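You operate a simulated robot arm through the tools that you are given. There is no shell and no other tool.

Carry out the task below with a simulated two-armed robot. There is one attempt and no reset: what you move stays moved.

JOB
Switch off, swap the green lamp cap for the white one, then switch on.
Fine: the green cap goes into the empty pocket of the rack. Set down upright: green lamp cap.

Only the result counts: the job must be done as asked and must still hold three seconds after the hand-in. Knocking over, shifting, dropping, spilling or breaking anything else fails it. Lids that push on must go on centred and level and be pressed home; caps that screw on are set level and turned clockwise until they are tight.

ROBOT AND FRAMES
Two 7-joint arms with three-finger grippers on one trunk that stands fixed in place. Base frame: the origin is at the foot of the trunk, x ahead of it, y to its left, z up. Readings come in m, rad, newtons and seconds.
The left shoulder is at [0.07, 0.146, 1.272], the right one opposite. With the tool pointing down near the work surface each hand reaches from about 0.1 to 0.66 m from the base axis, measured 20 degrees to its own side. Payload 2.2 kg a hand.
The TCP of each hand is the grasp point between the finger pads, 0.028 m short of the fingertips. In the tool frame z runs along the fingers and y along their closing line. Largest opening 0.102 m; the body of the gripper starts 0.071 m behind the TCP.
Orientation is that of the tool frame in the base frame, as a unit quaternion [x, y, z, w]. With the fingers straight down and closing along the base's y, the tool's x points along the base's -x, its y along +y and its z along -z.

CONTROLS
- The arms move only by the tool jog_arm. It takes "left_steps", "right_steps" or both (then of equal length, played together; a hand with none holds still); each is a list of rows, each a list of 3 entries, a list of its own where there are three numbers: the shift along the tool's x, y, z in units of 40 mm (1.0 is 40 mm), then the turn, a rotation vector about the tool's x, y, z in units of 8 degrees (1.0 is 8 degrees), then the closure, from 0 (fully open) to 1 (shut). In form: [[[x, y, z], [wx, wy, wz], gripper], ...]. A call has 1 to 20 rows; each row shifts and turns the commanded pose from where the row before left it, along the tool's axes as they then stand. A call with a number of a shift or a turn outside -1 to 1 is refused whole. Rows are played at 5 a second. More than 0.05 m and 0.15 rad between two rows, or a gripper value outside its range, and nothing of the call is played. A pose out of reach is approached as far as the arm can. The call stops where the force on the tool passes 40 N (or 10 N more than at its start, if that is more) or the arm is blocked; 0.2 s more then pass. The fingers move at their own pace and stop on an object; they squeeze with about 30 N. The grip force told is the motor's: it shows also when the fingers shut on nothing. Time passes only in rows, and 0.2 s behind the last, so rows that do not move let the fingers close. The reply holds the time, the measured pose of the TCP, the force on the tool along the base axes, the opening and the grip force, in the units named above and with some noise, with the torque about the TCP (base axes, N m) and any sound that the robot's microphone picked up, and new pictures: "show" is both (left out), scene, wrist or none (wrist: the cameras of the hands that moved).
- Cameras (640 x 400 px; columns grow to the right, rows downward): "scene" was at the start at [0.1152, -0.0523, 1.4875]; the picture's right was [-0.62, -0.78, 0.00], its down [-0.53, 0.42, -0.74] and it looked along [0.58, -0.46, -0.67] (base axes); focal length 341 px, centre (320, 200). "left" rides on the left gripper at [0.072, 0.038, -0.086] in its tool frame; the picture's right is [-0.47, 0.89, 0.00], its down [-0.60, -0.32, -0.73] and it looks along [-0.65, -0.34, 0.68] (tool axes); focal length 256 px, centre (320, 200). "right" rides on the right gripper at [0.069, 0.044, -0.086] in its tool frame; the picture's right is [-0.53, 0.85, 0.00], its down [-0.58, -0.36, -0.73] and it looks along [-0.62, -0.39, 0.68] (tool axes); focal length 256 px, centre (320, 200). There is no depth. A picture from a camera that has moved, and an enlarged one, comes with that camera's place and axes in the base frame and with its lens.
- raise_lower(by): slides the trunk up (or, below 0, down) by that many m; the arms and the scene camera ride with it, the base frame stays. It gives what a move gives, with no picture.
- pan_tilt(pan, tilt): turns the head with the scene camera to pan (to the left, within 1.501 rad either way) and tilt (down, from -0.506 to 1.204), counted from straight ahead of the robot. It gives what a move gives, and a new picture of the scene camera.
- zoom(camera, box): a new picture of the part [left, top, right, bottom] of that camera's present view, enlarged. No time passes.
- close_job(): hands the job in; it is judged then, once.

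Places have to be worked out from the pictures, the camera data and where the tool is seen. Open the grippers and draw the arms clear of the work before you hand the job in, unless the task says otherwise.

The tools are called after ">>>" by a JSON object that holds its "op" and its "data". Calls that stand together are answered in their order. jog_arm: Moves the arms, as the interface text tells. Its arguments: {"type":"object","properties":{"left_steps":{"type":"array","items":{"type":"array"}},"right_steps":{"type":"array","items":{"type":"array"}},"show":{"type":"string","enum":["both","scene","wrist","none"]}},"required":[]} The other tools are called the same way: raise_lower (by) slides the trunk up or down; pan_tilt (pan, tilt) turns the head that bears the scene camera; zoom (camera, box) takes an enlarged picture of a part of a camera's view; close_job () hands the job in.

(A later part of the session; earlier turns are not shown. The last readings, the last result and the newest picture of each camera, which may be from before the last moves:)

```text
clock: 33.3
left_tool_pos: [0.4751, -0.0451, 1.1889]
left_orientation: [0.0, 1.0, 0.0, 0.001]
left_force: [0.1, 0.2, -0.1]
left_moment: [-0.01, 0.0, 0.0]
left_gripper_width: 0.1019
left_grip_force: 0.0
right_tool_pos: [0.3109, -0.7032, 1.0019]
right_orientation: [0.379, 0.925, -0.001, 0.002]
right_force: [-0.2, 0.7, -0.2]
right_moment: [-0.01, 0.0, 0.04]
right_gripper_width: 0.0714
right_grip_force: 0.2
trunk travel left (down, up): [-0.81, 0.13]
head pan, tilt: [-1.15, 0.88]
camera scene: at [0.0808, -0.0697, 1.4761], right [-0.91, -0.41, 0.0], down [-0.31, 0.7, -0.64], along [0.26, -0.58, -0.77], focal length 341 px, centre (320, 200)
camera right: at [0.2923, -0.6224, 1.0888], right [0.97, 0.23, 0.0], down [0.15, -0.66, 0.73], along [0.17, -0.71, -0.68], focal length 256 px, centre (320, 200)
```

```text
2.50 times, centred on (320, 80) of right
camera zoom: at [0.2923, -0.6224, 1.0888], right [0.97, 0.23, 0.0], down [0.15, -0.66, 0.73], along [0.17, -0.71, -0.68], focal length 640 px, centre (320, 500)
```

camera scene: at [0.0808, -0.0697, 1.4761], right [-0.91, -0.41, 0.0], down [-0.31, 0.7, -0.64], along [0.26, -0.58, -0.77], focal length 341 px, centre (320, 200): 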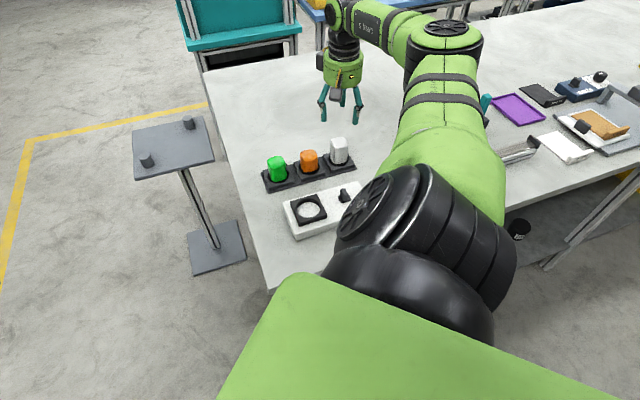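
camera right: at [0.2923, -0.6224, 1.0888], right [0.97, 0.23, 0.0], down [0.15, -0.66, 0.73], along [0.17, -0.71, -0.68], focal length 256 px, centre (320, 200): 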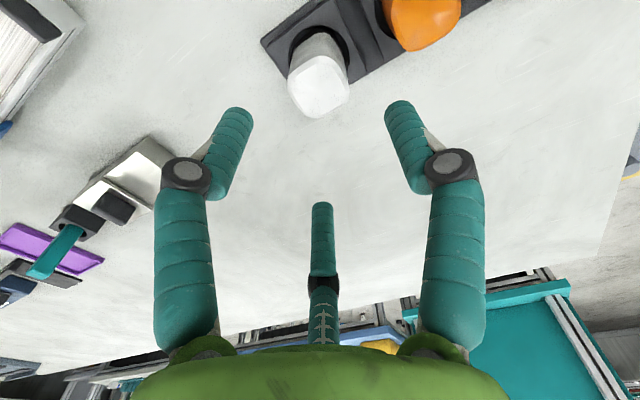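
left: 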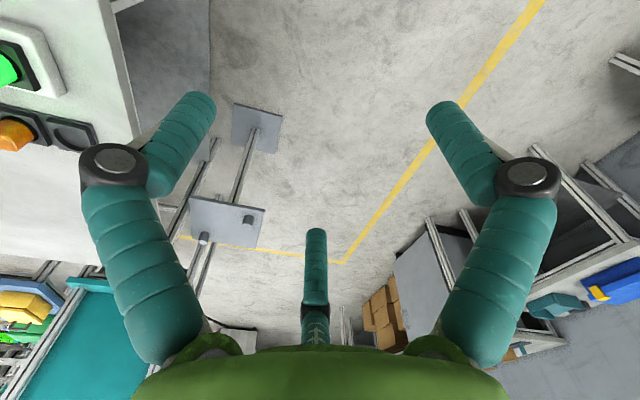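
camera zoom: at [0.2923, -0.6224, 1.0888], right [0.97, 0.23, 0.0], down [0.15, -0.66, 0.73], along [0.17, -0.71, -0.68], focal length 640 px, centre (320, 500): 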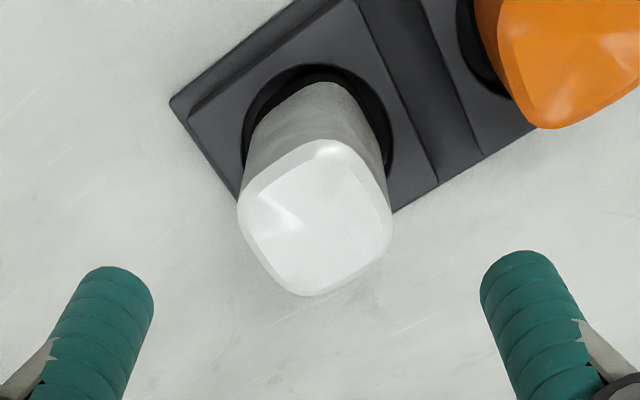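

Reached above the white cap, centred within about 1.5 mm. To keep the finger knuckles away from the orange cap I'll turn the hand another 30 degrees clockwise and re-check the view.

>>> {"op": "jog_arm", "data": {"right_steps": [[[-0.025, -0.016, 0], [0, 0, 0.75], 0.3], [[0, 0, 0], [0, 0, 0.75], 0.3], [[0, 0, 0], [0, 0, 0.75], 0.3], [[0, 0, 0], [0, 0, 0.75], 0.3], [[0, 0, 0], [0, 0, 0.75], 0.3], [[0, 0, 0.6], [0, 0, 0], 0.3], [[0, 0, 0.6], [0, 0, 0], 0.3], [[0, 0, 0], [0, 0, 0], 0.3]], "show": "both"}}

>>> {"op": "zoom", "data": {"camera": "right", "box": [200, 0, 440, 200]}}

>>> {"op": "zoom", "data": {"camera": "scene", "box": [270, 80, 390, 200]}}

```text
clock: 35.1
left_tool_pos: [0.475, -0.0445, 1.1884]
left_orientation: [-0.001, 1.0, 0.001, 0.0]
left_force: [-0.2, 0.5, 0.4]
left_moment: [-0.01, -0.03, -0.01]
left_gripper_width: 0.1021
left_grip_force: 0.1
right_tool_pos: [0.3118, -0.7054, 0.9537]
right_orientation: [0.606, 0.795, -0.002, 0.002]
right_force: [-0.5, 0.0, 0.1]
right_moment: [-0.05, 0.01, -0.03]
right_gripper_width: 0.0716
right_grip_force: 0.0
trunk travel left (down, up): [-0.81, 0.13]
head pan, tilt: [-1.15, 0.88]
camera scene: at [0.0806, -0.0699, 1.4761], right [-0.91, -0.41, 0.0], down [-0.31, 0.7, -0.64], along [0.26, -0.58, -0.77], focal length 341 px, centre (320, 200)
camera right: at [0.334, -0.6264, 1.0401], right [0.96, -0.29, 0.0], down [-0.2, -0.65, 0.73], along [-0.21, -0.7, -0.68], focal length 256 px, centre (320, 200)
```

scene: 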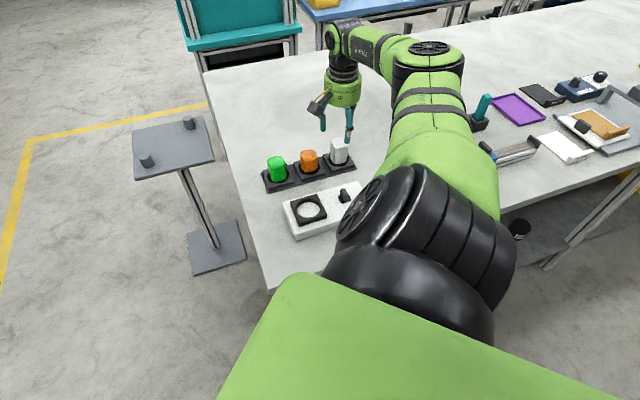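
right: 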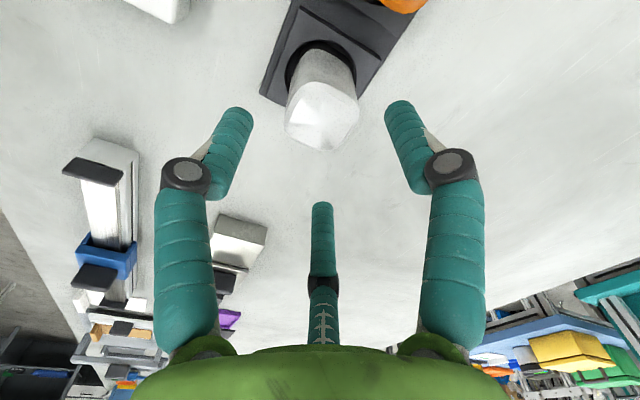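

```text
2.00 times, centred on (320, 100) of right
camera zoom: at [0.334, -0.6264, 1.0401], right [0.96, -0.29, 0.0], down [-0.2, -0.65, 0.73], along [-0.21, -0.7, -0.68], focal length 512 px, centre (320, 400)
```

zoom: 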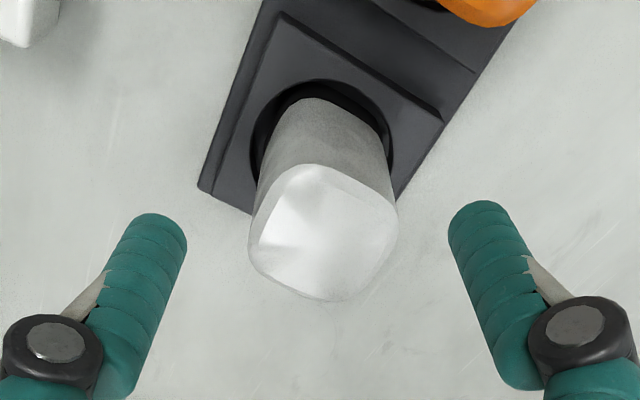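

```text
3.33 times, centred on (330, 140) of scene
camera zoom: at [0.0806, -0.0699, 1.4761], right [-0.91, -0.41, 0.0], down [-0.31, 0.7, -0.64], along [0.26, -0.58, -0.77], focal length 1137 px, centre (287, 400)
```

zoom: 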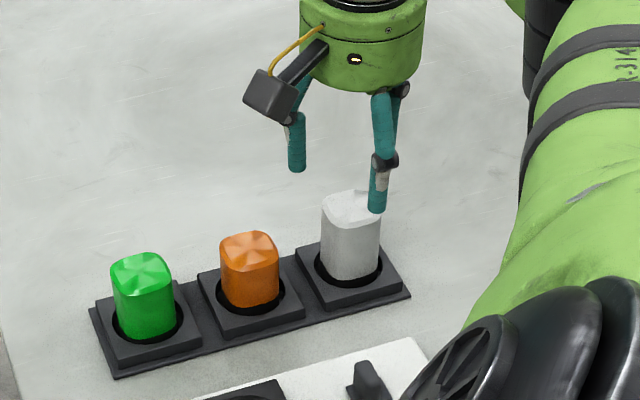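

The white cap sits about 1.5 mm to image-right of the axis. I'll correct and descend around it to grip height, z about 0.8725.

>>> {"op": "jog_arm", "data": {"right_steps": [[[-0.007, 0.034, 0.2], [0, 0, 0], 0.3], [[0, 0, 0.45], [0, 0, 0], 0.3], [[0, 0, 0.45], [0, 0, 0], 0.3], [[0, 0, 0.45], [0, 0, 0], 0.3], [[0, 0, 0.48], [0, 0, 0], 0.3], [[0, 0, 0], [0, 0, 0], 0.3]], "show": "both"}}

>>> {"op": "zoom", "data": {"camera": "scene", "box": [290, 100, 390, 200]}}

>>> {"op": "zoom", "data": {"camera": "right", "box": [200, 50, 440, 250]}}

```text
clock: 36.5
left_tool_pos: [0.474, -0.0457, 1.1892]
left_orientation: [-0.001, 1.0, 0.0, 0.001]
left_force: [0.2, 0.6, 0.1]
left_moment: [-0.04, -0.03, 0.02]
left_gripper_width: 0.1022
left_grip_force: 0.1
right_tool_pos: [0.3118, -0.7054, 0.8725]
right_orientation: [0.606, 0.795, -0.001, 0.001]
right_force: [-0.2, -0.8, -0.7]
right_moment: [0.02, -0.02, 0.02]
right_gripper_width: 0.0715
right_grip_force: 0.0
trunk travel left (down, up): [-0.81, 0.13]
head pan, tilt: [-1.15, 0.88]
camera scene: at [0.0807, -0.0703, 1.476], right [-0.91, -0.41, 0.0], down [-0.31, 0.7, -0.64], along [0.26, -0.58, -0.77], focal length 341 px, centre (320, 200)
camera right: at [0.3353, -0.6263, 0.9605], right [0.96, -0.29, 0.0], down [-0.2, -0.65, 0.73], along [-0.21, -0.7, -0.68], focal length 256 px, centre (320, 200)
```

scene: 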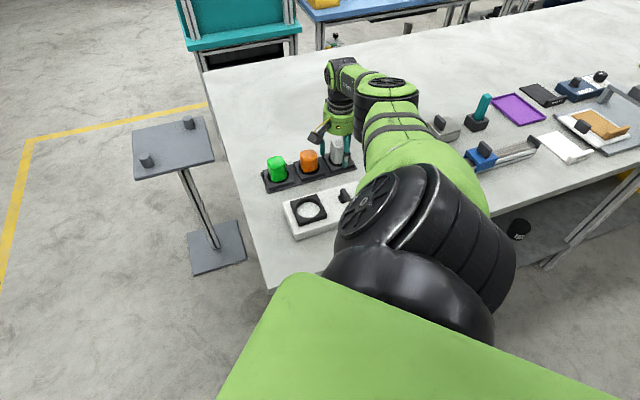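
right: 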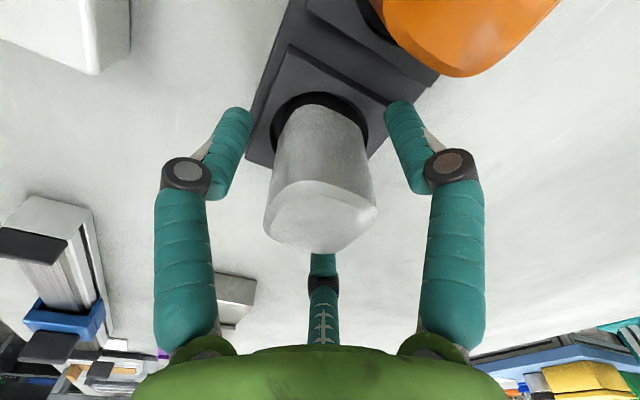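

```text
4.00 times, centred on (340, 150) of scene
camera zoom: at [0.0807, -0.0703, 1.476], right [-0.91, -0.41, 0.0], down [-0.31, 0.7, -0.64], along [0.26, -0.58, -0.77], focal length 1364 px, centre (240, 400)
```

zoom: 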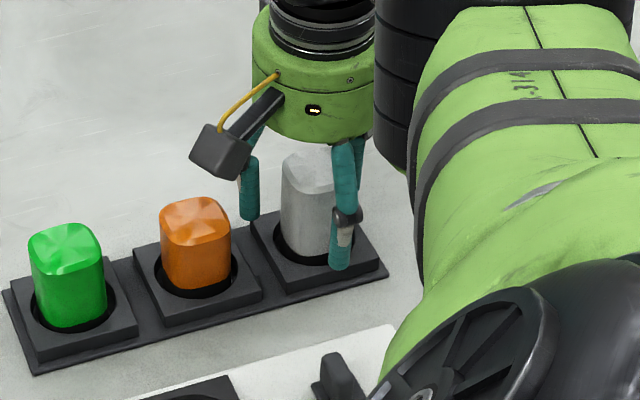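

```text
2.00 times, centred on (320, 150) of right
camera zoom: at [0.3353, -0.6263, 0.9605], right [0.96, -0.29, 0.0], down [-0.2, -0.65, 0.73], along [-0.21, -0.7, -0.68], focal length 512 px, centre (320, 300)
```

zoom: 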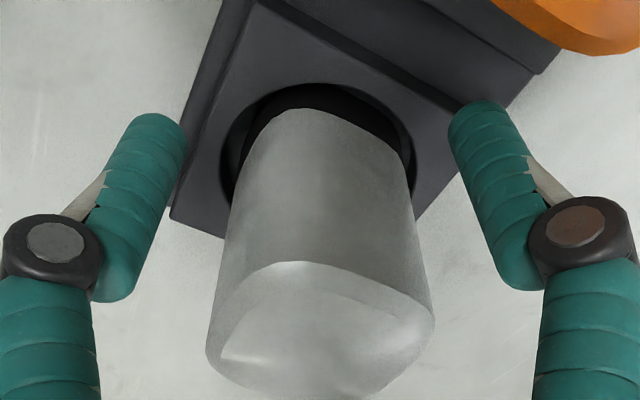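

The cap is centred between the fingers. Closing on it now.

>>> {"op": "jog_arm", "data": {"right_steps": [[[0, 0, 0], [0, 0, 0], 0.6], [[0, 0, 0], [0, 0, 0], 1], [[0, 0, 0], [0, 0, 0], 1], [[0, 0, 0], [0, 0, 0], 1]], "show": "wrist"}}

```text
clock: 37.5
left_tool_pos: [0.4751, -0.044, 1.19]
left_orientation: [-0.001, 1.0, 0.0, 0.0]
left_force: [-0.7, 0.6, -0.1]
left_moment: [-0.01, -0.01, 0.0]
left_gripper_width: 0.1019
left_grip_force: 0.0
right_tool_pos: [0.3122, -0.7062, 0.8734]
right_orientation: [0.606, 0.795, -0.001, 0.002]
right_force: [-0.3, 0.2, 2.2]
right_moment: [0.02, 0.04, 0.0]
right_gripper_width: 0.0475
right_grip_force: 30.4
trunk travel left (down, up): [-0.81, 0.13]
head pan, tilt: [-1.15, 0.88]
camera right: at [0.3354, -0.6263, 0.9609], right [0.96, -0.29, 0.0], down [-0.2, -0.65, 0.73], along [-0.21, -0.7, -0.68], focal length 256 px, centre (320, 200)
```

right: 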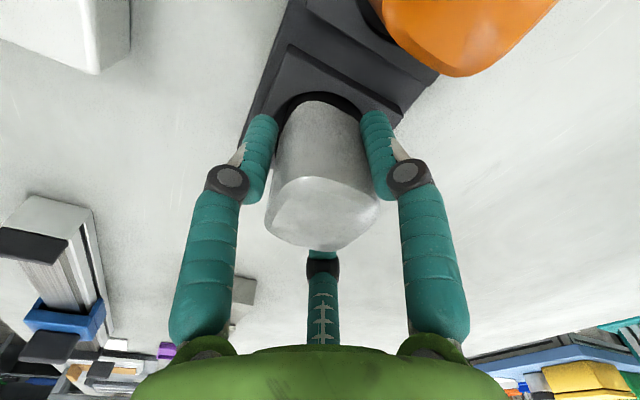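

Gripped at 47.5 mm with no sideways load. I'll lift the white cap straight up out of its pocket.

>>> {"op": "jog_arm", "data": {"right_steps": [[[0, 0, -0.15], [0, 0, 0], 1], [[0, 0, -0.4], [0, 0, 0], 1], [[0, 0, -0.8], [0, 0, 0], 1], [[0, 0, -0.8], [0, 0, 0], 1], [[0, 0, -0.8], [0, 0, 0], 1], [[0, 0, -0.3], [0, 0, 0], 1]], "show": "both"}}

>>> {"op": "zoom", "data": {"camera": "scene", "box": [260, 80, 400, 220]}}

```text
clock: 38.9
left_tool_pos: [0.4748, -0.0442, 1.189]
left_orientation: [-0.001, 1.0, 0.0, 0.0]
left_force: [-0.1, -0.9, -0.1]
left_moment: [0.0, -0.01, -0.02]
left_gripper_width: 0.1019
left_grip_force: 0.1
right_tool_pos: [0.3121, -0.7055, 1.0046]
right_orientation: [0.607, 0.795, -0.001, 0.001]
right_force: [-1.1, 0.3, -0.8]
right_moment: [0.01, -0.01, 0.0]
right_gripper_width: 0.0473
right_grip_force: 29.5
trunk travel left (down, up): [-0.81, 0.13]
head pan, tilt: [-1.15, 0.88]
camera scene: at [0.081, -0.0705, 1.476], right [-0.91, -0.41, 0.0], down [-0.31, 0.7, -0.64], along [0.26, -0.58, -0.77], focal length 341 px, centre (320, 200)
camera right: at [0.3349, -0.6263, 1.091], right [0.96, -0.29, 0.0], down [-0.2, -0.65, 0.73], along [-0.21, -0.7, -0.68], focal length 256 px, centre (320, 200)
```

scene: 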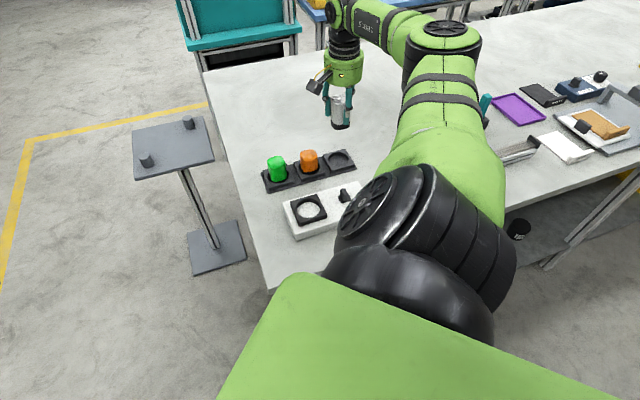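
right: 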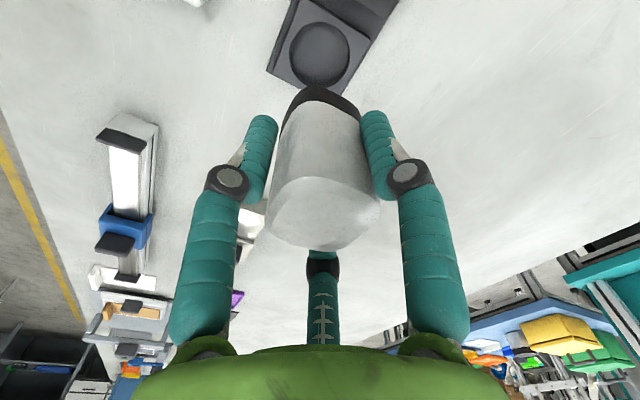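

```text
2.86 times, centred on (330, 150) of scene
camera zoom: at [0.081, -0.0705, 1.476], right [-0.91, -0.41, 0.0], down [-0.31, 0.7, -0.64], along [0.26, -0.58, -0.77], focal length 974 px, centre (291, 343)
```

zoom: 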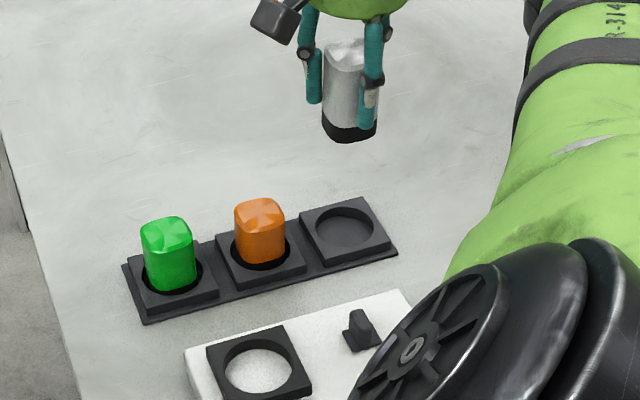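

White cap is out and held upright. I'll carry it at this height over the lamp socket near [0.303, -0.501] and turn to about -38 degrees so I can turn it clockwise later if it needs tightening.

>>> {"op": "jog_arm", "data": {"right_steps": [[[0.831, 0.191, 0], [0, 0, 0], 1], [[0.831, 0.191, 0], [0, 0, 0], 1], [[0.831, 0.191, 0], [0, 0, 0], 1], [[0.831, 0.191, 0], [0, 0, 0], 1], [[0.831, 0.191, 0], [0, 0, 0], 1], [[0.831, 0.191, 0], [0, 0, 0], 1], [[0, 0, 0], [0, 0, -0.925], 1], [[0, 0, 0], [0, 0, -0.925], 1], [[0, 0, 0], [0, 0, -0.925], 1], [[0, 0, 0], [0, 0, -0.925], 1], [[0, 0, 0], [0, 0, -0.925], 1], [[0, 0, 0], [0, 0, 0], 1]], "show": "both"}}

>>> {"op": "zoom", "data": {"camera": "right", "box": [240, 0, 400, 130]}}

>>> {"op": "zoom", "data": {"camera": "scene", "box": [250, 110, 370, 240]}}

```text
clock: 41.5
left_tool_pos: [0.4743, -0.0456, 1.1906]
left_orientation: [-0.001, 1.0, 0.0, 0.0]
left_force: [-0.4, -1.2, -0.5]
left_moment: [0.01, 0.02, 0.01]
left_gripper_width: 0.1018
left_grip_force: 0.1
right_tool_pos: [0.3042, -0.5024, 1.0021]
right_orientation: [0.322, 0.947, -0.001, 0.002]
right_force: [0.3, 0.0, -0.2]
right_moment: [-0.01, 0.03, 0.01]
right_gripper_width: 0.0472
right_grip_force: 30.4
trunk travel left (down, up): [-0.81, 0.13]
head pan, tilt: [-1.15, 0.88]
camera scene: at [0.0811, -0.0704, 1.476], right [-0.91, -0.41, 0.0], down [-0.31, 0.7, -0.64], along [0.26, -0.58, -0.77], focal length 341 px, centre (320, 200)
camera right: at [0.2747, -0.4238, 1.0892], right [0.94, 0.35, 0.0], down [0.23, -0.64, 0.73], along [0.25, -0.69, -0.68], focal length 256 px, centre (320, 200)
```

scene: 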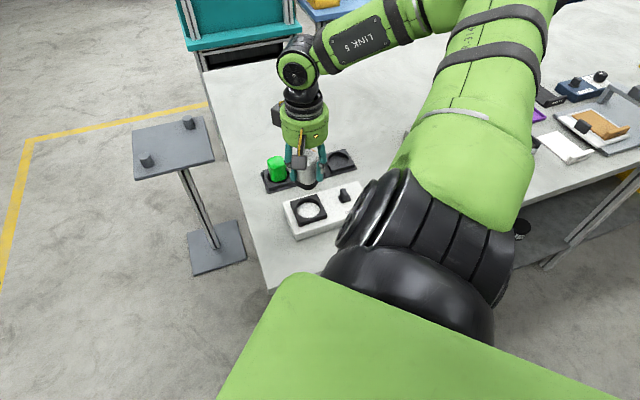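
right: 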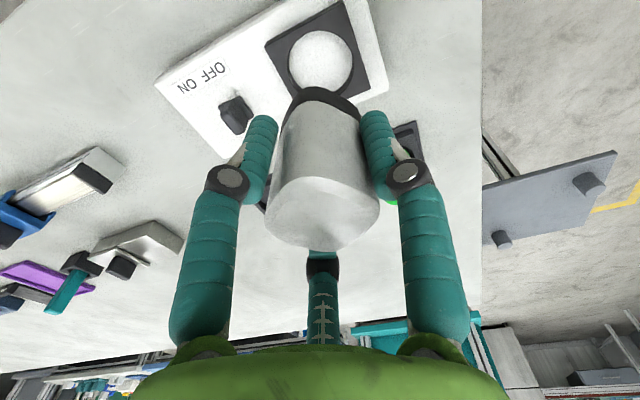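

```text
3.08 times, centred on (320, 65) of right
camera zoom: at [0.2747, -0.4238, 1.0892], right [0.94, 0.35, 0.0], down [0.23, -0.64, 0.73], along [0.25, -0.69, -0.68], focal length 788 px, centre (320, 615)
```

zoom: 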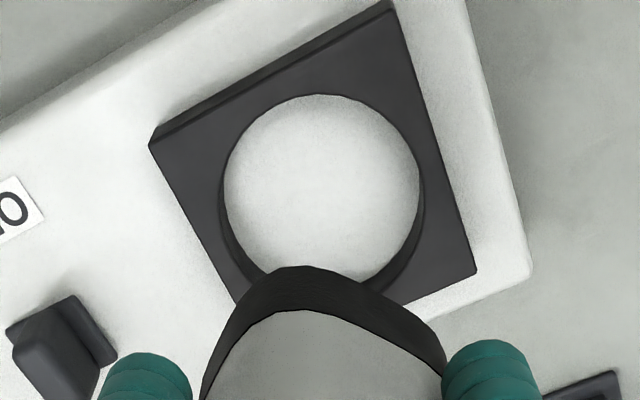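

```text
3.08 times, centred on (310, 175) of scene
camera zoom: at [0.0811, -0.0704, 1.476], right [-0.91, -0.41, 0.0], down [-0.31, 0.7, -0.64], along [0.26, -0.58, -0.77], focal length 1049 px, centre (351, 277)
```

zoom: 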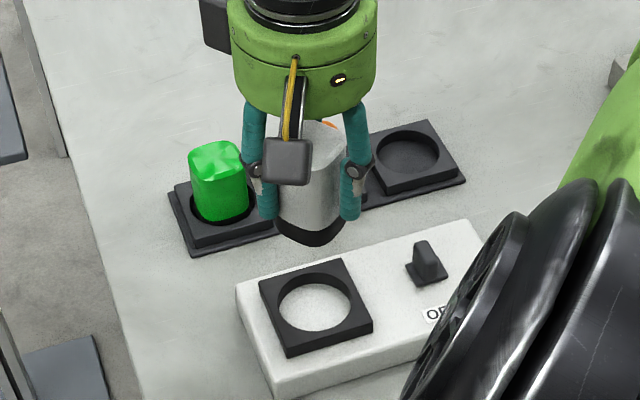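

The hole centre is about 1.4 mm right and 1.3 mm nearer than the hand axis, and the cap sits about 1.6 mm right of it, so only a small backward shift is needed. I'll do that and lower to just above the socket rim for another check.

>>> {"op": "jog_arm", "data": {"right_steps": [[[0.032, 0.02, 0.3], [0, 0, 0], 1], [[0, 0, 0.6], [0, 0, 0], 1], [[0, 0, 0.6], [0, 0, 0], 1], [[0, 0, 0.55], [0, 0, 0], 1], [[0, 0, 0], [0, 0, 0], 1]], "show": "wrist"}}

>>> {"op": "zoom", "data": {"camera": "right", "box": [220, 20, 420, 150]}}

>>> {"op": "zoom", "data": {"camera": "scene", "box": [270, 150, 350, 230]}}

```text
clock: 42.7
left_tool_pos: [0.4743, -0.0449, 1.189]
left_orientation: [-0.001, 1.0, 0.0, -0.001]
left_force: [0.3, 0.2, 0.8]
left_moment: [-0.02, 0.0, 0.02]
left_gripper_width: 0.102
left_grip_force: 0.1
right_tool_pos: [0.302, -0.5033, 0.921]
right_orientation: [0.322, 0.947, -0.002, 0.002]
right_force: [-0.7, 0.1, -0.3]
right_moment: [-0.02, -0.01, 0.01]
right_gripper_width: 0.0471
right_grip_force: 29.2
trunk travel left (down, up): [-0.81, 0.13]
head pan, tilt: [-1.15, 0.88]
camera right: at [0.2739, -0.4247, 1.0078], right [0.94, 0.34, 0.0], down [0.23, -0.64, 0.73], along [0.25, -0.69, -0.68], focal length 256 px, centre (320, 200)
```

right: 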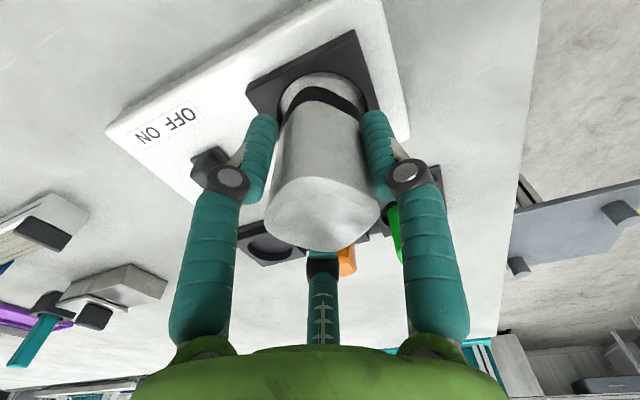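

```text
3.08 times, centred on (320, 85) of right
camera zoom: at [0.2739, -0.4247, 1.0078], right [0.94, 0.34, 0.0], down [0.23, -0.64, 0.73], along [0.25, -0.69, -0.68], focal length 788 px, centre (320, 554)
```

zoom: 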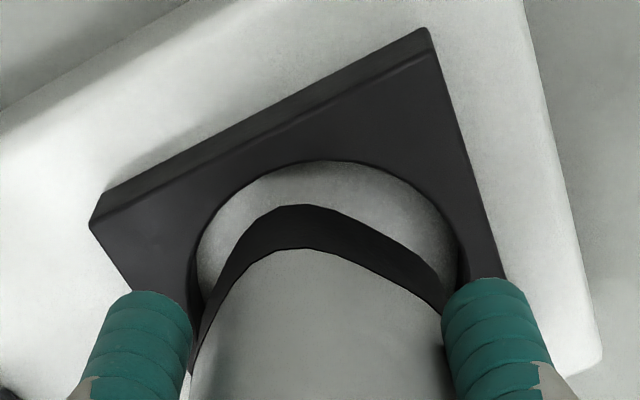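

```text
5.00 times, centred on (310, 190) of scene
camera zoom: at [0.0809, -0.0703, 1.476], right [-0.91, -0.41, 0.0], down [-0.31, 0.7, -0.64], along [0.26, -0.58, -0.77], focal length 1705 px, centre (370, 250)
```

zoom: 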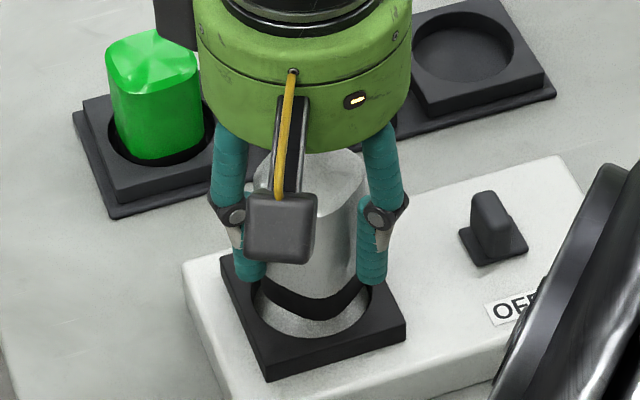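

I'll zoom in from the scene camera to compare the skirt's outline with the hole rim.

>>> {"op": "zoom", "data": {"camera": "scene", "box": [292, 190, 332, 225]}}

>>> {"op": "zoom", "data": {"camera": "right", "box": [260, 60, 390, 140]}}

```text
11.43 times, centred on (312, 208) of scene
camera zoom: at [0.0809, -0.0703, 1.476], right [-0.91, -0.41, 0.0], down [-0.31, 0.7, -0.64], along [0.26, -0.58, -0.77], focal length 3897 px, centre (411, 114)
```

zoom: 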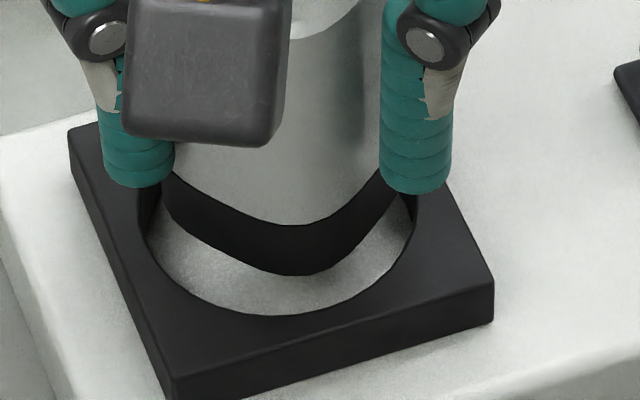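

```text
4.92 times, centred on (325, 100) of right
camera zoom: at [0.2739, -0.4247, 1.0078], right [0.94, 0.34, 0.0], down [0.23, -0.64, 0.73], along [0.25, -0.69, -0.68], focal length 1260 px, centre (295, 692)
```

zoom: 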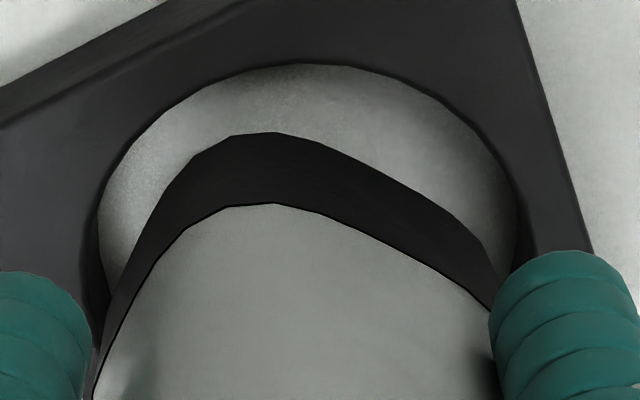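

Both views put cap and hole within about 1 mm of each other. I'll nudge 0.7 mm forward and lower slowly into the socket, watching forces.

>>> {"op": "jog_arm", "data": {"right_steps": [[[-0.015, -0.009, 0.12], [0, 0, 0], 1], [[0, 0, 0.12], [0, 0, 0], 1], [[0, 0, 0.08], [0, 0, 0], 1], [[0, 0, 0], [0, 0, 0], 1]], "show": "none"}}

>>> {"op": "zoom", "data": {"camera": "scene", "box": [292, 190, 332, 225]}}

>>> {"op": "zoom", "data": {"camera": "right", "box": [260, 60, 390, 140]}}

```text
clock: 43.7
left_tool_pos: [0.4755, -0.0448, 1.1898]
left_orientation: [-0.001, 1.0, 0.0, 0.0]
left_force: [-0.4, 0.4, 0.1]
left_moment: [-0.01, 0.01, -0.01]
left_gripper_width: 0.1018
left_grip_force: 0.0
right_tool_pos: [0.303, -0.5029, 0.9081]
right_orientation: [0.323, 0.946, -0.001, 0.001]
right_force: [0.2, -0.2, -0.5]
right_moment: [-0.03, -0.01, -0.01]
right_gripper_width: 0.0467
right_grip_force: 29.7
trunk travel left (down, up): [-0.81, 0.13]
head pan, tilt: [-1.15, 0.88]
```

```text
11.43 times, centred on (312, 208) of scene
camera zoom: at [0.0811, -0.0706, 1.476], right [-0.91, -0.41, 0.0], down [-0.31, 0.7, -0.64], along [0.26, -0.58, -0.77], focal length 3897 px, centre (411, 114)
```

zoom: 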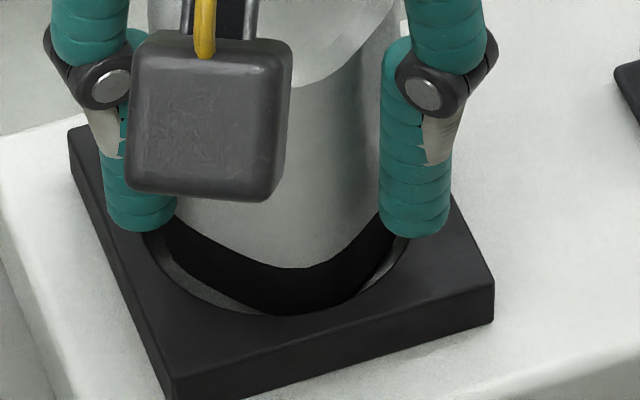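

```text
4.92 times, centred on (325, 100) of right
camera zoom: at [0.2741, -0.4247, 0.9943], right [0.94, 0.34, 0.0], down [0.23, -0.64, 0.73], along [0.25, -0.69, -0.68], focal length 1260 px, centre (295, 692)
```

zoom: 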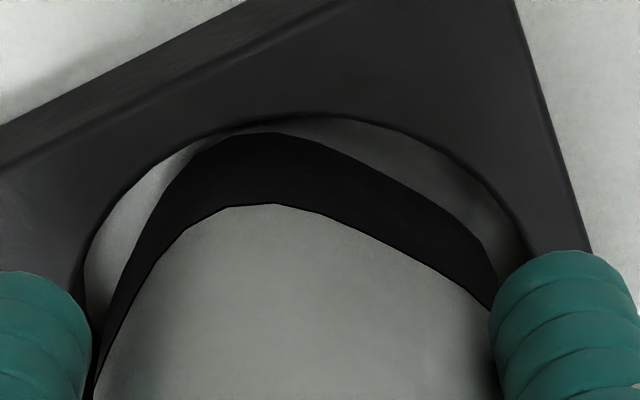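

No contact force, and the wrist view shows about 2 mm gap at the near side. I'll continue down in small steps.

>>> {"op": "jog_arm", "data": {"right_steps": [[[0, 0, 0.06], [0, 0, 0], 1], [[0, 0, 0.06], [0, 0, 0], 1], [[0, 0, 0], [0, 0, 0], 1]], "show": "none"}}

>>> {"op": "zoom", "data": {"camera": "scene", "box": [292, 190, 332, 225]}}

>>> {"op": "zoom", "data": {"camera": "right", "box": [260, 60, 390, 140]}}

```text
clock: 44.5
left_tool_pos: [0.4746, -0.0452, 1.1892]
left_orientation: [-0.001, 1.0, -0.001, 0.001]
left_force: [-0.2, -0.3, 0.7]
left_moment: [-0.05, -0.01, -0.02]
left_gripper_width: 0.1024
left_grip_force: 0.1
right_tool_pos: [0.3028, -0.5021, 0.9036]
right_orientation: [0.322, 0.947, -0.001, 0.001]
right_force: [-0.7, -0.1, -0.6]
right_moment: [0.01, 0.01, -0.02]
right_gripper_width: 0.0472
right_grip_force: 30.1
trunk travel left (down, up): [-0.81, 0.13]
head pan, tilt: [-1.15, 0.88]
```

```text
11.43 times, centred on (312, 208) of scene
camera zoom: at [0.081, -0.0705, 1.476], right [-0.91, -0.41, 0.0], down [-0.31, 0.7, -0.64], along [0.26, -0.58, -0.77], focal length 3897 px, centre (411, 114)
```

zoom: 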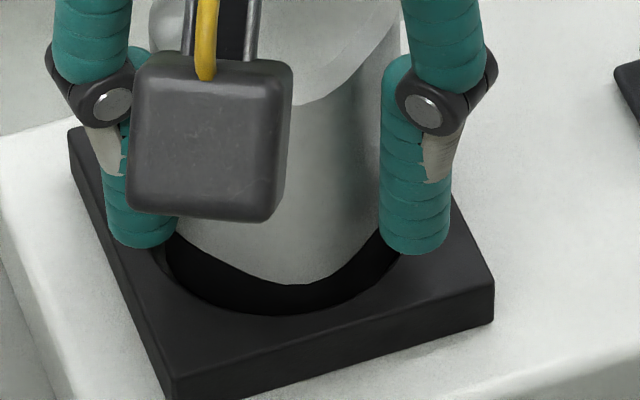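

```text
4.92 times, centred on (325, 100) of right
camera zoom: at [0.2738, -0.4241, 0.9898], right [0.94, 0.34, 0.0], down [0.23, -0.64, 0.73], along [0.25, -0.69, -0.68], focal length 1260 px, centre (295, 692)
```

zoom: 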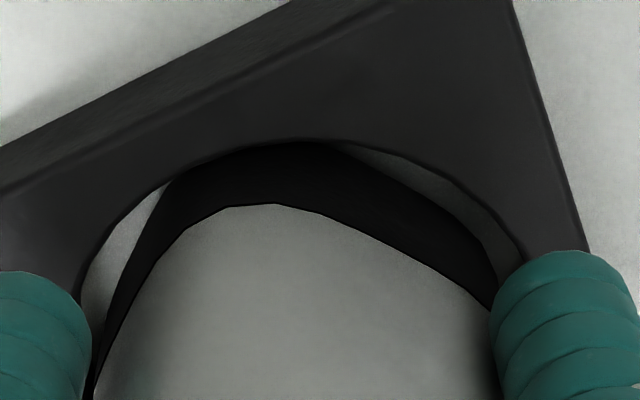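

The skirt has entered the socket without contact. Continuing down to find the floor.

>>> {"op": "jog_arm", "data": {"right_steps": [[[0, 0, 0.05], [0, 0, 0], 1], [[0, 0, 0.05], [0, 0, 0], 1], [[0, 0, 0], [0, 0, 0], 1]], "show": "none"}}

```text
clock: 45.3
left_tool_pos: [0.4754, -0.044, 1.1898]
left_orientation: [-0.001, 1.0, 0.0, 0.0]
left_force: [-0.4, 0.0, -0.4]
left_moment: [-0.01, 0.01, 0.04]
left_gripper_width: 0.102
left_grip_force: 0.1
right_tool_pos: [0.304, -0.502, 0.9001]
right_orientation: [0.322, 0.947, -0.002, 0.002]
right_force: [-0.4, 0.2, 4.0]
right_moment: [0.06, -0.02, 0.01]
right_gripper_width: 0.0472
right_grip_force: 30.2
trunk travel left (down, up): [-0.81, 0.13]
head pan, tilt: [-1.15, 0.88]
```

Seated on the floor: +4 N at z 0.900, matching the expected height. Now I'll turn gently clockwise to see whether it tightens.

>>> {"op": "jog_arm", "data": {"right_steps": [[[0, 0, 0], [0, 0, 0.6], 1], [[0, 0, 0], [0, 0, 0.6], 1], [[0, 0, 0], [0, 0, 0.6], 1]], "show": "none"}}

```text
clock: 46.1
left_tool_pos: [0.4736, -0.0439, 1.1894]
left_orientation: [-0.001, 1.0, -0.001, 0.001]
left_force: [-0.7, -0.6, -0.5]
left_moment: [-0.04, 0.02, 0.0]
left_gripper_width: 0.1018
left_grip_force: 0.0
right_tool_pos: [0.3012, -0.5006, 0.9004]
right_orientation: [0.439, 0.899, -0.003, 0.001]
right_force: [-1.4, 1.2, 7.2]
right_moment: [0.12, 0.08, 0.03]
right_gripper_width: 0.047
right_grip_force: 30.7
trunk travel left (down, up): [-0.81, 0.13]
head pan, tilt: [-1.15, 0.88]
```

No notable torque (0.03 N·m) after 14 degrees. I'll continue to finish aligned with the box as the green one was.

>>> {"op": "jog_arm", "data": {"right_steps": [[[0, 0, -0.02], [0, 0, 0.7], 1], [[0, 0, 0], [0, 0, 0.7], 1], [[0, 0, 0], [0, 0, 0.7], 1], [[0, 0, 0], [0, 0, 0.7], 1]], "show": "both"}}

>>> {"op": "zoom", "data": {"camera": "right", "box": [220, 20, 420, 250]}}

>>> {"op": "zoom", "data": {"camera": "scene", "box": [270, 150, 350, 230]}}

```text
clock: 47.1
left_tool_pos: [0.4751, -0.0442, 1.1906]
left_orientation: [-0.001, 1.0, 0.001, 0.001]
left_force: [-0.4, -0.3, -0.6]
left_moment: [0.0, -0.03, -0.02]
left_gripper_width: 0.1021
left_grip_force: 0.0
right_tool_pos: [0.3035, -0.5012, 0.8999]
right_orientation: [0.605, 0.796, -0.001, 0.002]
right_force: [-0.1, 0.0, 0.9]
right_moment: [-0.01, 0.02, -0.01]
right_gripper_width: 0.0474
right_grip_force: 30.3
trunk travel left (down, up): [-0.81, 0.13]
head pan, tilt: [-1.15, 0.88]
camera scene: at [0.0811, -0.0705, 1.476], right [-0.91, -0.41, 0.0], down [-0.31, 0.7, -0.64], along [0.26, -0.58, -0.77], focal length 341 px, centre (320, 200)
camera right: at [0.3263, -0.4216, 0.9868], right [0.96, -0.29, 0.0], down [-0.2, -0.65, 0.73], along [-0.21, -0.7, -0.68], focal length 256 px, centre (320, 200)
```

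scene: 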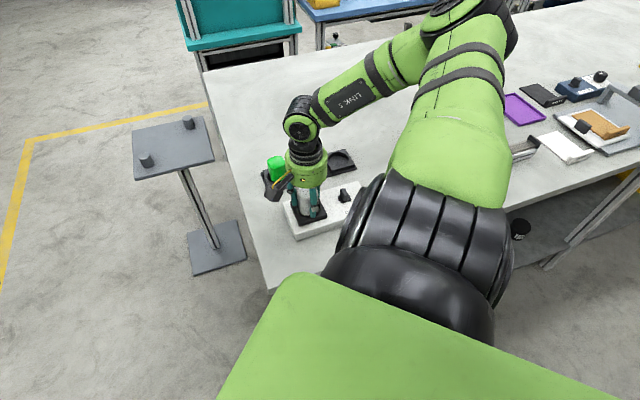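
right: 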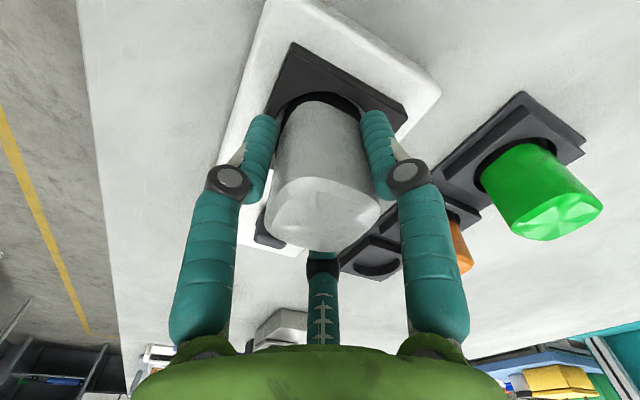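

```text
1.74 times, centred on (320, 135) of right
camera zoom: at [0.3263, -0.4216, 0.9868], right [0.96, -0.29, 0.0], down [-0.2, -0.65, 0.73], along [-0.21, -0.7, -0.68], focal length 445 px, centre (320, 313)
```

zoom: 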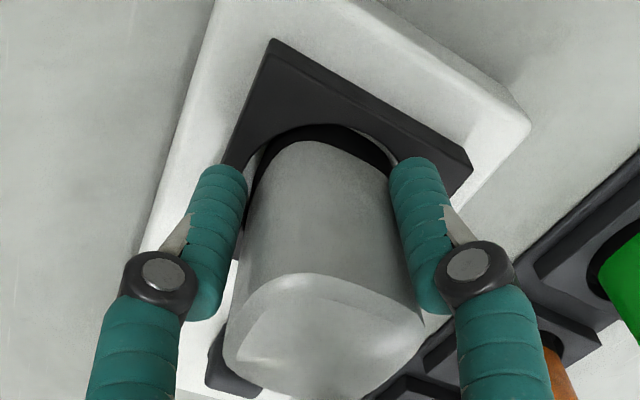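

```text
5.00 times, centred on (310, 190) of scene
camera zoom: at [0.0811, -0.0705, 1.476], right [-0.91, -0.41, 0.0], down [-0.31, 0.7, -0.64], along [0.26, -0.58, -0.77], focal length 1705 px, centre (370, 250)
```

zoom: 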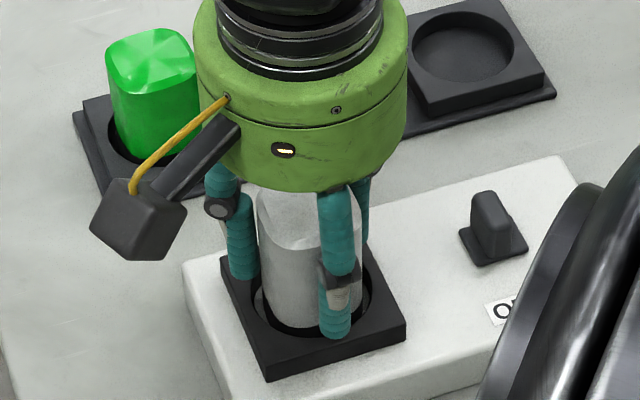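

It turned freely with no torque. I'll do a tiny lift test to see whether the cap is retained or simply rests in the socket.

>>> {"op": "jog_arm", "data": {"right_steps": [[[0, 0, -0.04], [0, 0, 0], 1], [[0, 0, -0.02], [0, 0, 0], 1], [[0, 0, 0], [0, 0, 0], 1]], "show": "none"}}

```text
clock: 47.9
left_tool_pos: [0.4745, -0.045, 1.189]
left_orientation: [-0.001, 1.0, 0.001, 0.0]
left_force: [-0.2, -0.1, 0.2]
left_moment: [0.03, -0.01, 0.0]
left_gripper_width: 0.102
left_grip_force: 0.1
right_tool_pos: [0.3035, -0.5007, 0.9024]
right_orientation: [0.605, 0.797, -0.001, 0.001]
right_force: [0.0, 0.4, 0.1]
right_moment: [-0.01, 0.06, 0.03]
right_gripper_width: 0.047
right_grip_force: 29.8
trunk travel left (down, up): [-0.81, 0.13]
head pan, tilt: [-1.15, 0.88]
```

The cap isn't retained by turning; it simply sits in the socket, at the same depth the green one had. Let me check how centred it is before setting it down for good.

>>> {"op": "zoom", "data": {"camera": "right", "box": [260, 60, 390, 140]}}

>>> {"op": "zoom", "data": {"camera": "scene", "box": [292, 185, 332, 225]}}

```text
4.92 times, centred on (325, 100) of right
camera zoom: at [0.3259, -0.4217, 0.989], right [0.96, -0.29, 0.0], down [-0.2, -0.65, 0.73], along [-0.21, -0.7, -0.68], focal length 1260 px, centre (295, 692)
```

zoom: 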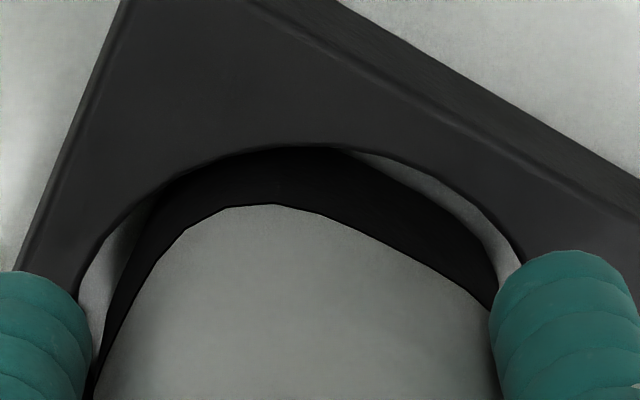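

```text
10.00 times, centred on (312, 205) of scene
camera zoom: at [0.0811, -0.0706, 1.476], right [-0.91, -0.41, 0.0], down [-0.31, 0.7, -0.64], along [0.26, -0.58, -0.77], focal length 3410 px, centre (400, 150)
```

zoom: 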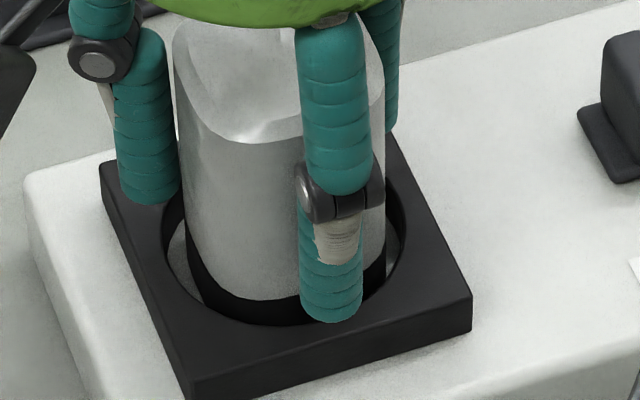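

Laterally the cap is centred in the hole in both views. I'll lower it back to the floor with a light press.

>>> {"op": "jog_arm", "data": {"right_steps": [[[0, 0, 0.05], [0, 0, 0], 1], [[0, 0, 0.05], [0, 0, 0], 1], [[0, 0, 0.03], [0, 0, 0], 1], [[0, 0, 0], [0, 0, 0], 1]], "show": "none"}}

```text
clock: 48.9
left_tool_pos: [0.4729, -0.0426, 1.1905]
left_orientation: [-0.001, 1.0, -0.001, 0.001]
left_force: [0.2, -0.2, -0.7]
left_moment: [0.0, 0.01, 0.01]
left_gripper_width: 0.102
left_grip_force: 0.2
right_tool_pos: [0.3031, -0.5019, 0.8992]
right_orientation: [0.604, 0.797, -0.003, 0.004]
right_force: [-1.5, -2.1, 19.6]
right_moment: [0.18, 0.23, 0.06]
right_gripper_width: 0.0474
right_grip_force: 30.3
trunk travel left (down, up): [-0.81, 0.13]
head pan, tilt: [-1.15, 0.88]
```

Pressed home with about 20 N at z 0.899. I'll ease the press, release the cap, and lift straight up.

>>> {"op": "jog_arm", "data": {"right_steps": [[[0, 0, -0.035], [0, 0, 0], 1], [[0, 0, -0.03], [0, 0, 0], 1], [[0, 0, 0], [0, 0, 0], 0.45], [[0, 0, 0], [0, 0, 0], 0.25], [[0, 0, 0], [0, 0, 0], 0.15], [[0, 0, -0.2], [0, 0, 0], 0.15], [[0, 0, -0.6], [0, 0, 0], 0.15], [[0, 0, -0.8], [0, 0, 0], 0.15], [[0, 0, -0.8], [0, 0, 0], 0.15], [[0, 0, -0.6], [0, 0, 0], 0.15]], "show": "both"}}

>>> {"op": "zoom", "data": {"camera": "right", "box": [220, 0, 420, 160]}}

>>> {"op": "zoom", "data": {"camera": "scene", "box": [250, 140, 370, 240]}}

```text
clock: 51.1
left_tool_pos: [0.475, -0.0446, 1.1899]
left_orientation: [-0.002, 1.0, 0.0, 0.0]
left_force: [0.4, 0.7, 0.4]
left_moment: [0.01, 0.0, -0.04]
left_gripper_width: 0.1018
left_grip_force: 0.0
right_tool_pos: [0.3027, -0.5009, 1.021]
right_orientation: [0.605, 0.796, -0.002, 0.001]
right_force: [-0.3, -0.9, -0.5]
right_moment: [-0.01, -0.02, -0.02]
right_gripper_width: 0.0869
right_grip_force: 0.0
trunk travel left (down, up): [-0.81, 0.13]
head pan, tilt: [-1.15, 0.88]
camera scene: at [0.0805, -0.0697, 1.476], right [-0.91, -0.41, 0.0], down [-0.31, 0.7, -0.64], along [0.26, -0.58, -0.77], focal length 341 px, centre (320, 200)
camera right: at [0.3261, -0.4216, 1.1066], right [0.96, -0.29, 0.0], down [-0.2, -0.65, 0.73], along [-0.21, -0.7, -0.68], focal length 256 px, centre (320, 200)
```

scene: 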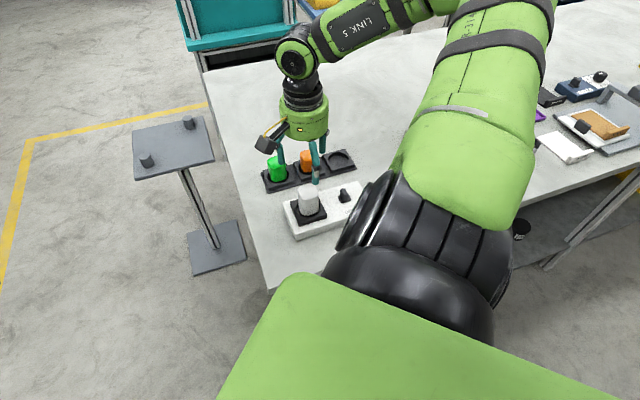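
right: 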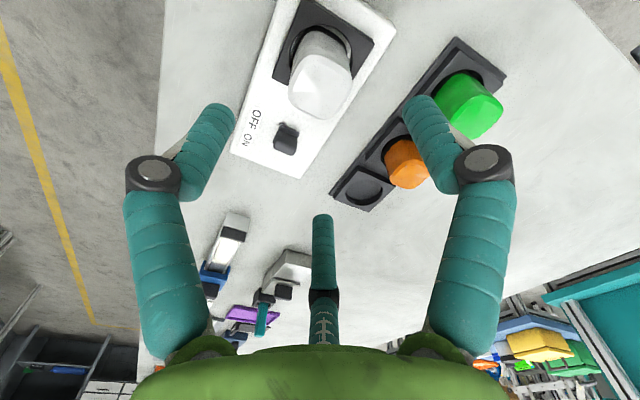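

```text
2.50 times, centred on (320, 80) of right
camera zoom: at [0.3261, -0.4216, 1.1066], right [0.96, -0.29, 0.0], down [-0.2, -0.65, 0.73], along [-0.21, -0.7, -0.68], focal length 640 px, centre (320, 500)
```

zoom: 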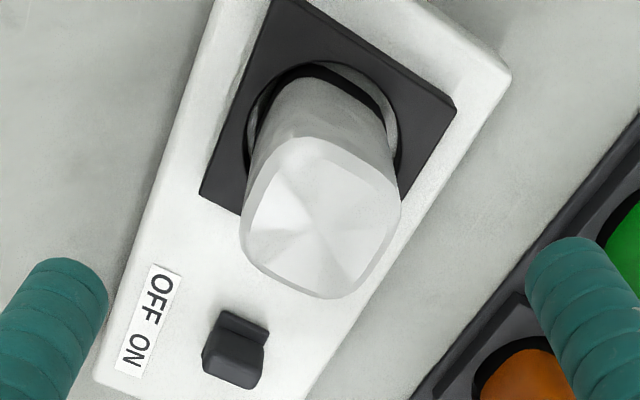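

```text
4.00 times, centred on (310, 190) of scene
camera zoom: at [0.0805, -0.0697, 1.476], right [-0.91, -0.41, 0.0], down [-0.31, 0.7, -0.64], along [0.26, -0.58, -0.77], focal length 1364 px, centre (360, 240)
```

zoom: 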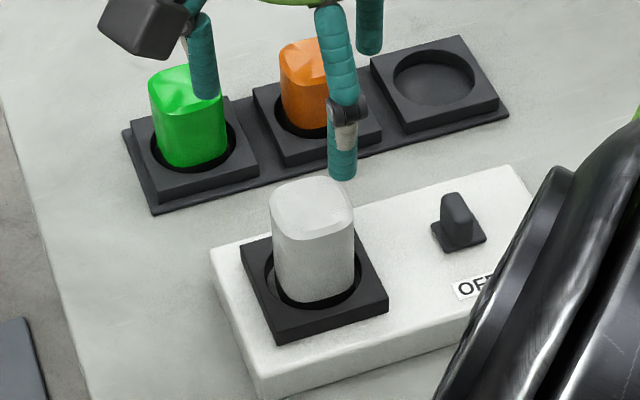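

The white cap stands upright in the socket. I'll zoom closely from both cameras to check how well it's centred and level.

>>> {"op": "zoom", "data": {"camera": "scene", "box": [285, 180, 335, 230]}}

>>> {"op": "zoom", "data": {"camera": "right", "box": [270, 10, 370, 120]}}

>>> {"op": "zoom", "data": {"camera": "scene", "box": [255, 145, 305, 195]}}

```text
8.00 times, centred on (310, 205) of scene
camera zoom: at [0.0805, -0.0697, 1.476], right [-0.91, -0.41, 0.0], down [-0.31, 0.7, -0.64], along [0.26, -0.58, -0.77], focal length 2728 px, centre (400, 160)
```

zoom: 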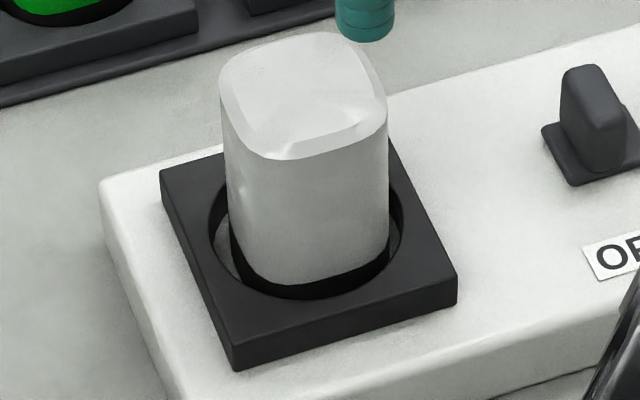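

```text
3.64 times, centred on (320, 65) of right
camera zoom: at [0.3261, -0.4216, 1.1066], right [0.96, -0.29, 0.0], down [-0.2, -0.65, 0.73], along [-0.21, -0.7, -0.68], focal length 931 px, centre (320, 691)
```

zoom: 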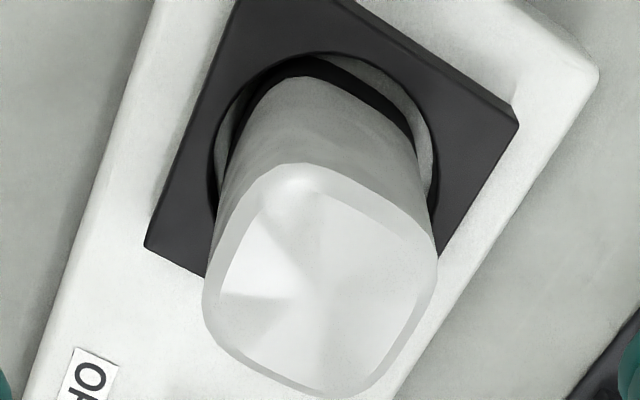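

```text
8.00 times, centred on (280, 170) of scene
camera zoom: at [0.0805, -0.0697, 1.476], right [-0.91, -0.41, 0.0], down [-0.31, 0.7, -0.64], along [0.26, -0.58, -0.77], focal length 2728 px, centre (640, 440)
```

zoom: 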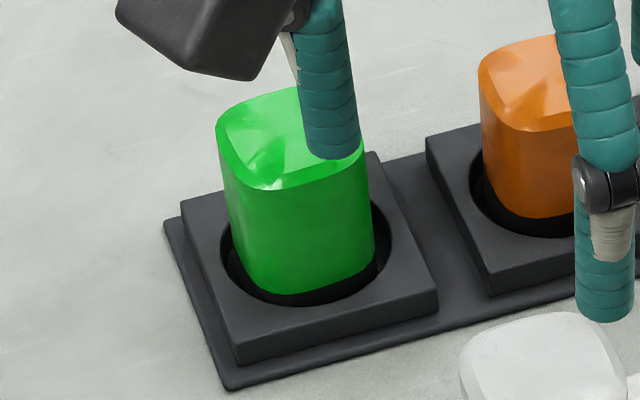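

The caps look right: green upright in its pocket, white level and centred in the socket. Now I need the slider's present position precisely; zooming on it.

>>> {"op": "zoom", "data": {"camera": "scene", "box": [325, 180, 365, 210]}}

>>> {"op": "zoom", "data": {"camera": "right", "box": [240, 100, 330, 180]}}

```text
13.33 times, centred on (345, 195) of scene
camera zoom: at [0.0805, -0.0697, 1.476], right [-0.91, -0.41, 0.0], down [-0.31, 0.7, -0.64], along [0.26, -0.58, -0.77], focal length 4547 px, centre (-13, 267)
```

zoom: 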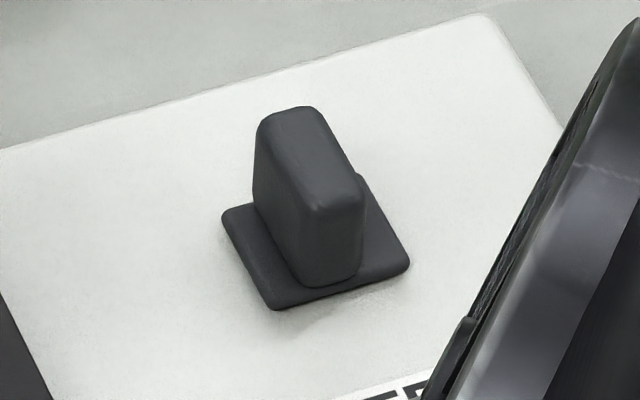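

```text
5.00 times, centred on (285, 140) of right
camera zoom: at [0.3261, -0.4216, 1.1066], right [0.96, -0.29, 0.0], down [-0.2, -0.65, 0.73], along [-0.21, -0.7, -0.68], focal length 1280 px, centre (495, 500)
```

zoom: 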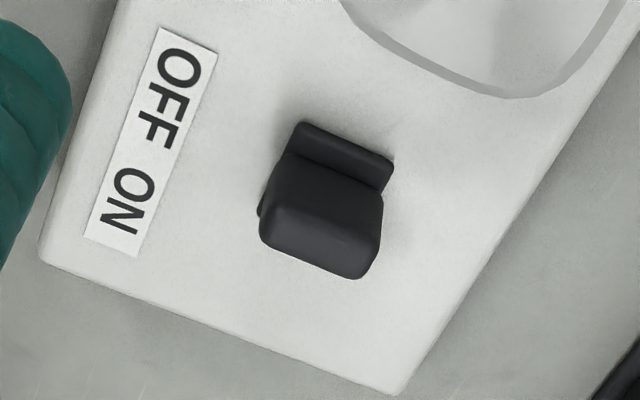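

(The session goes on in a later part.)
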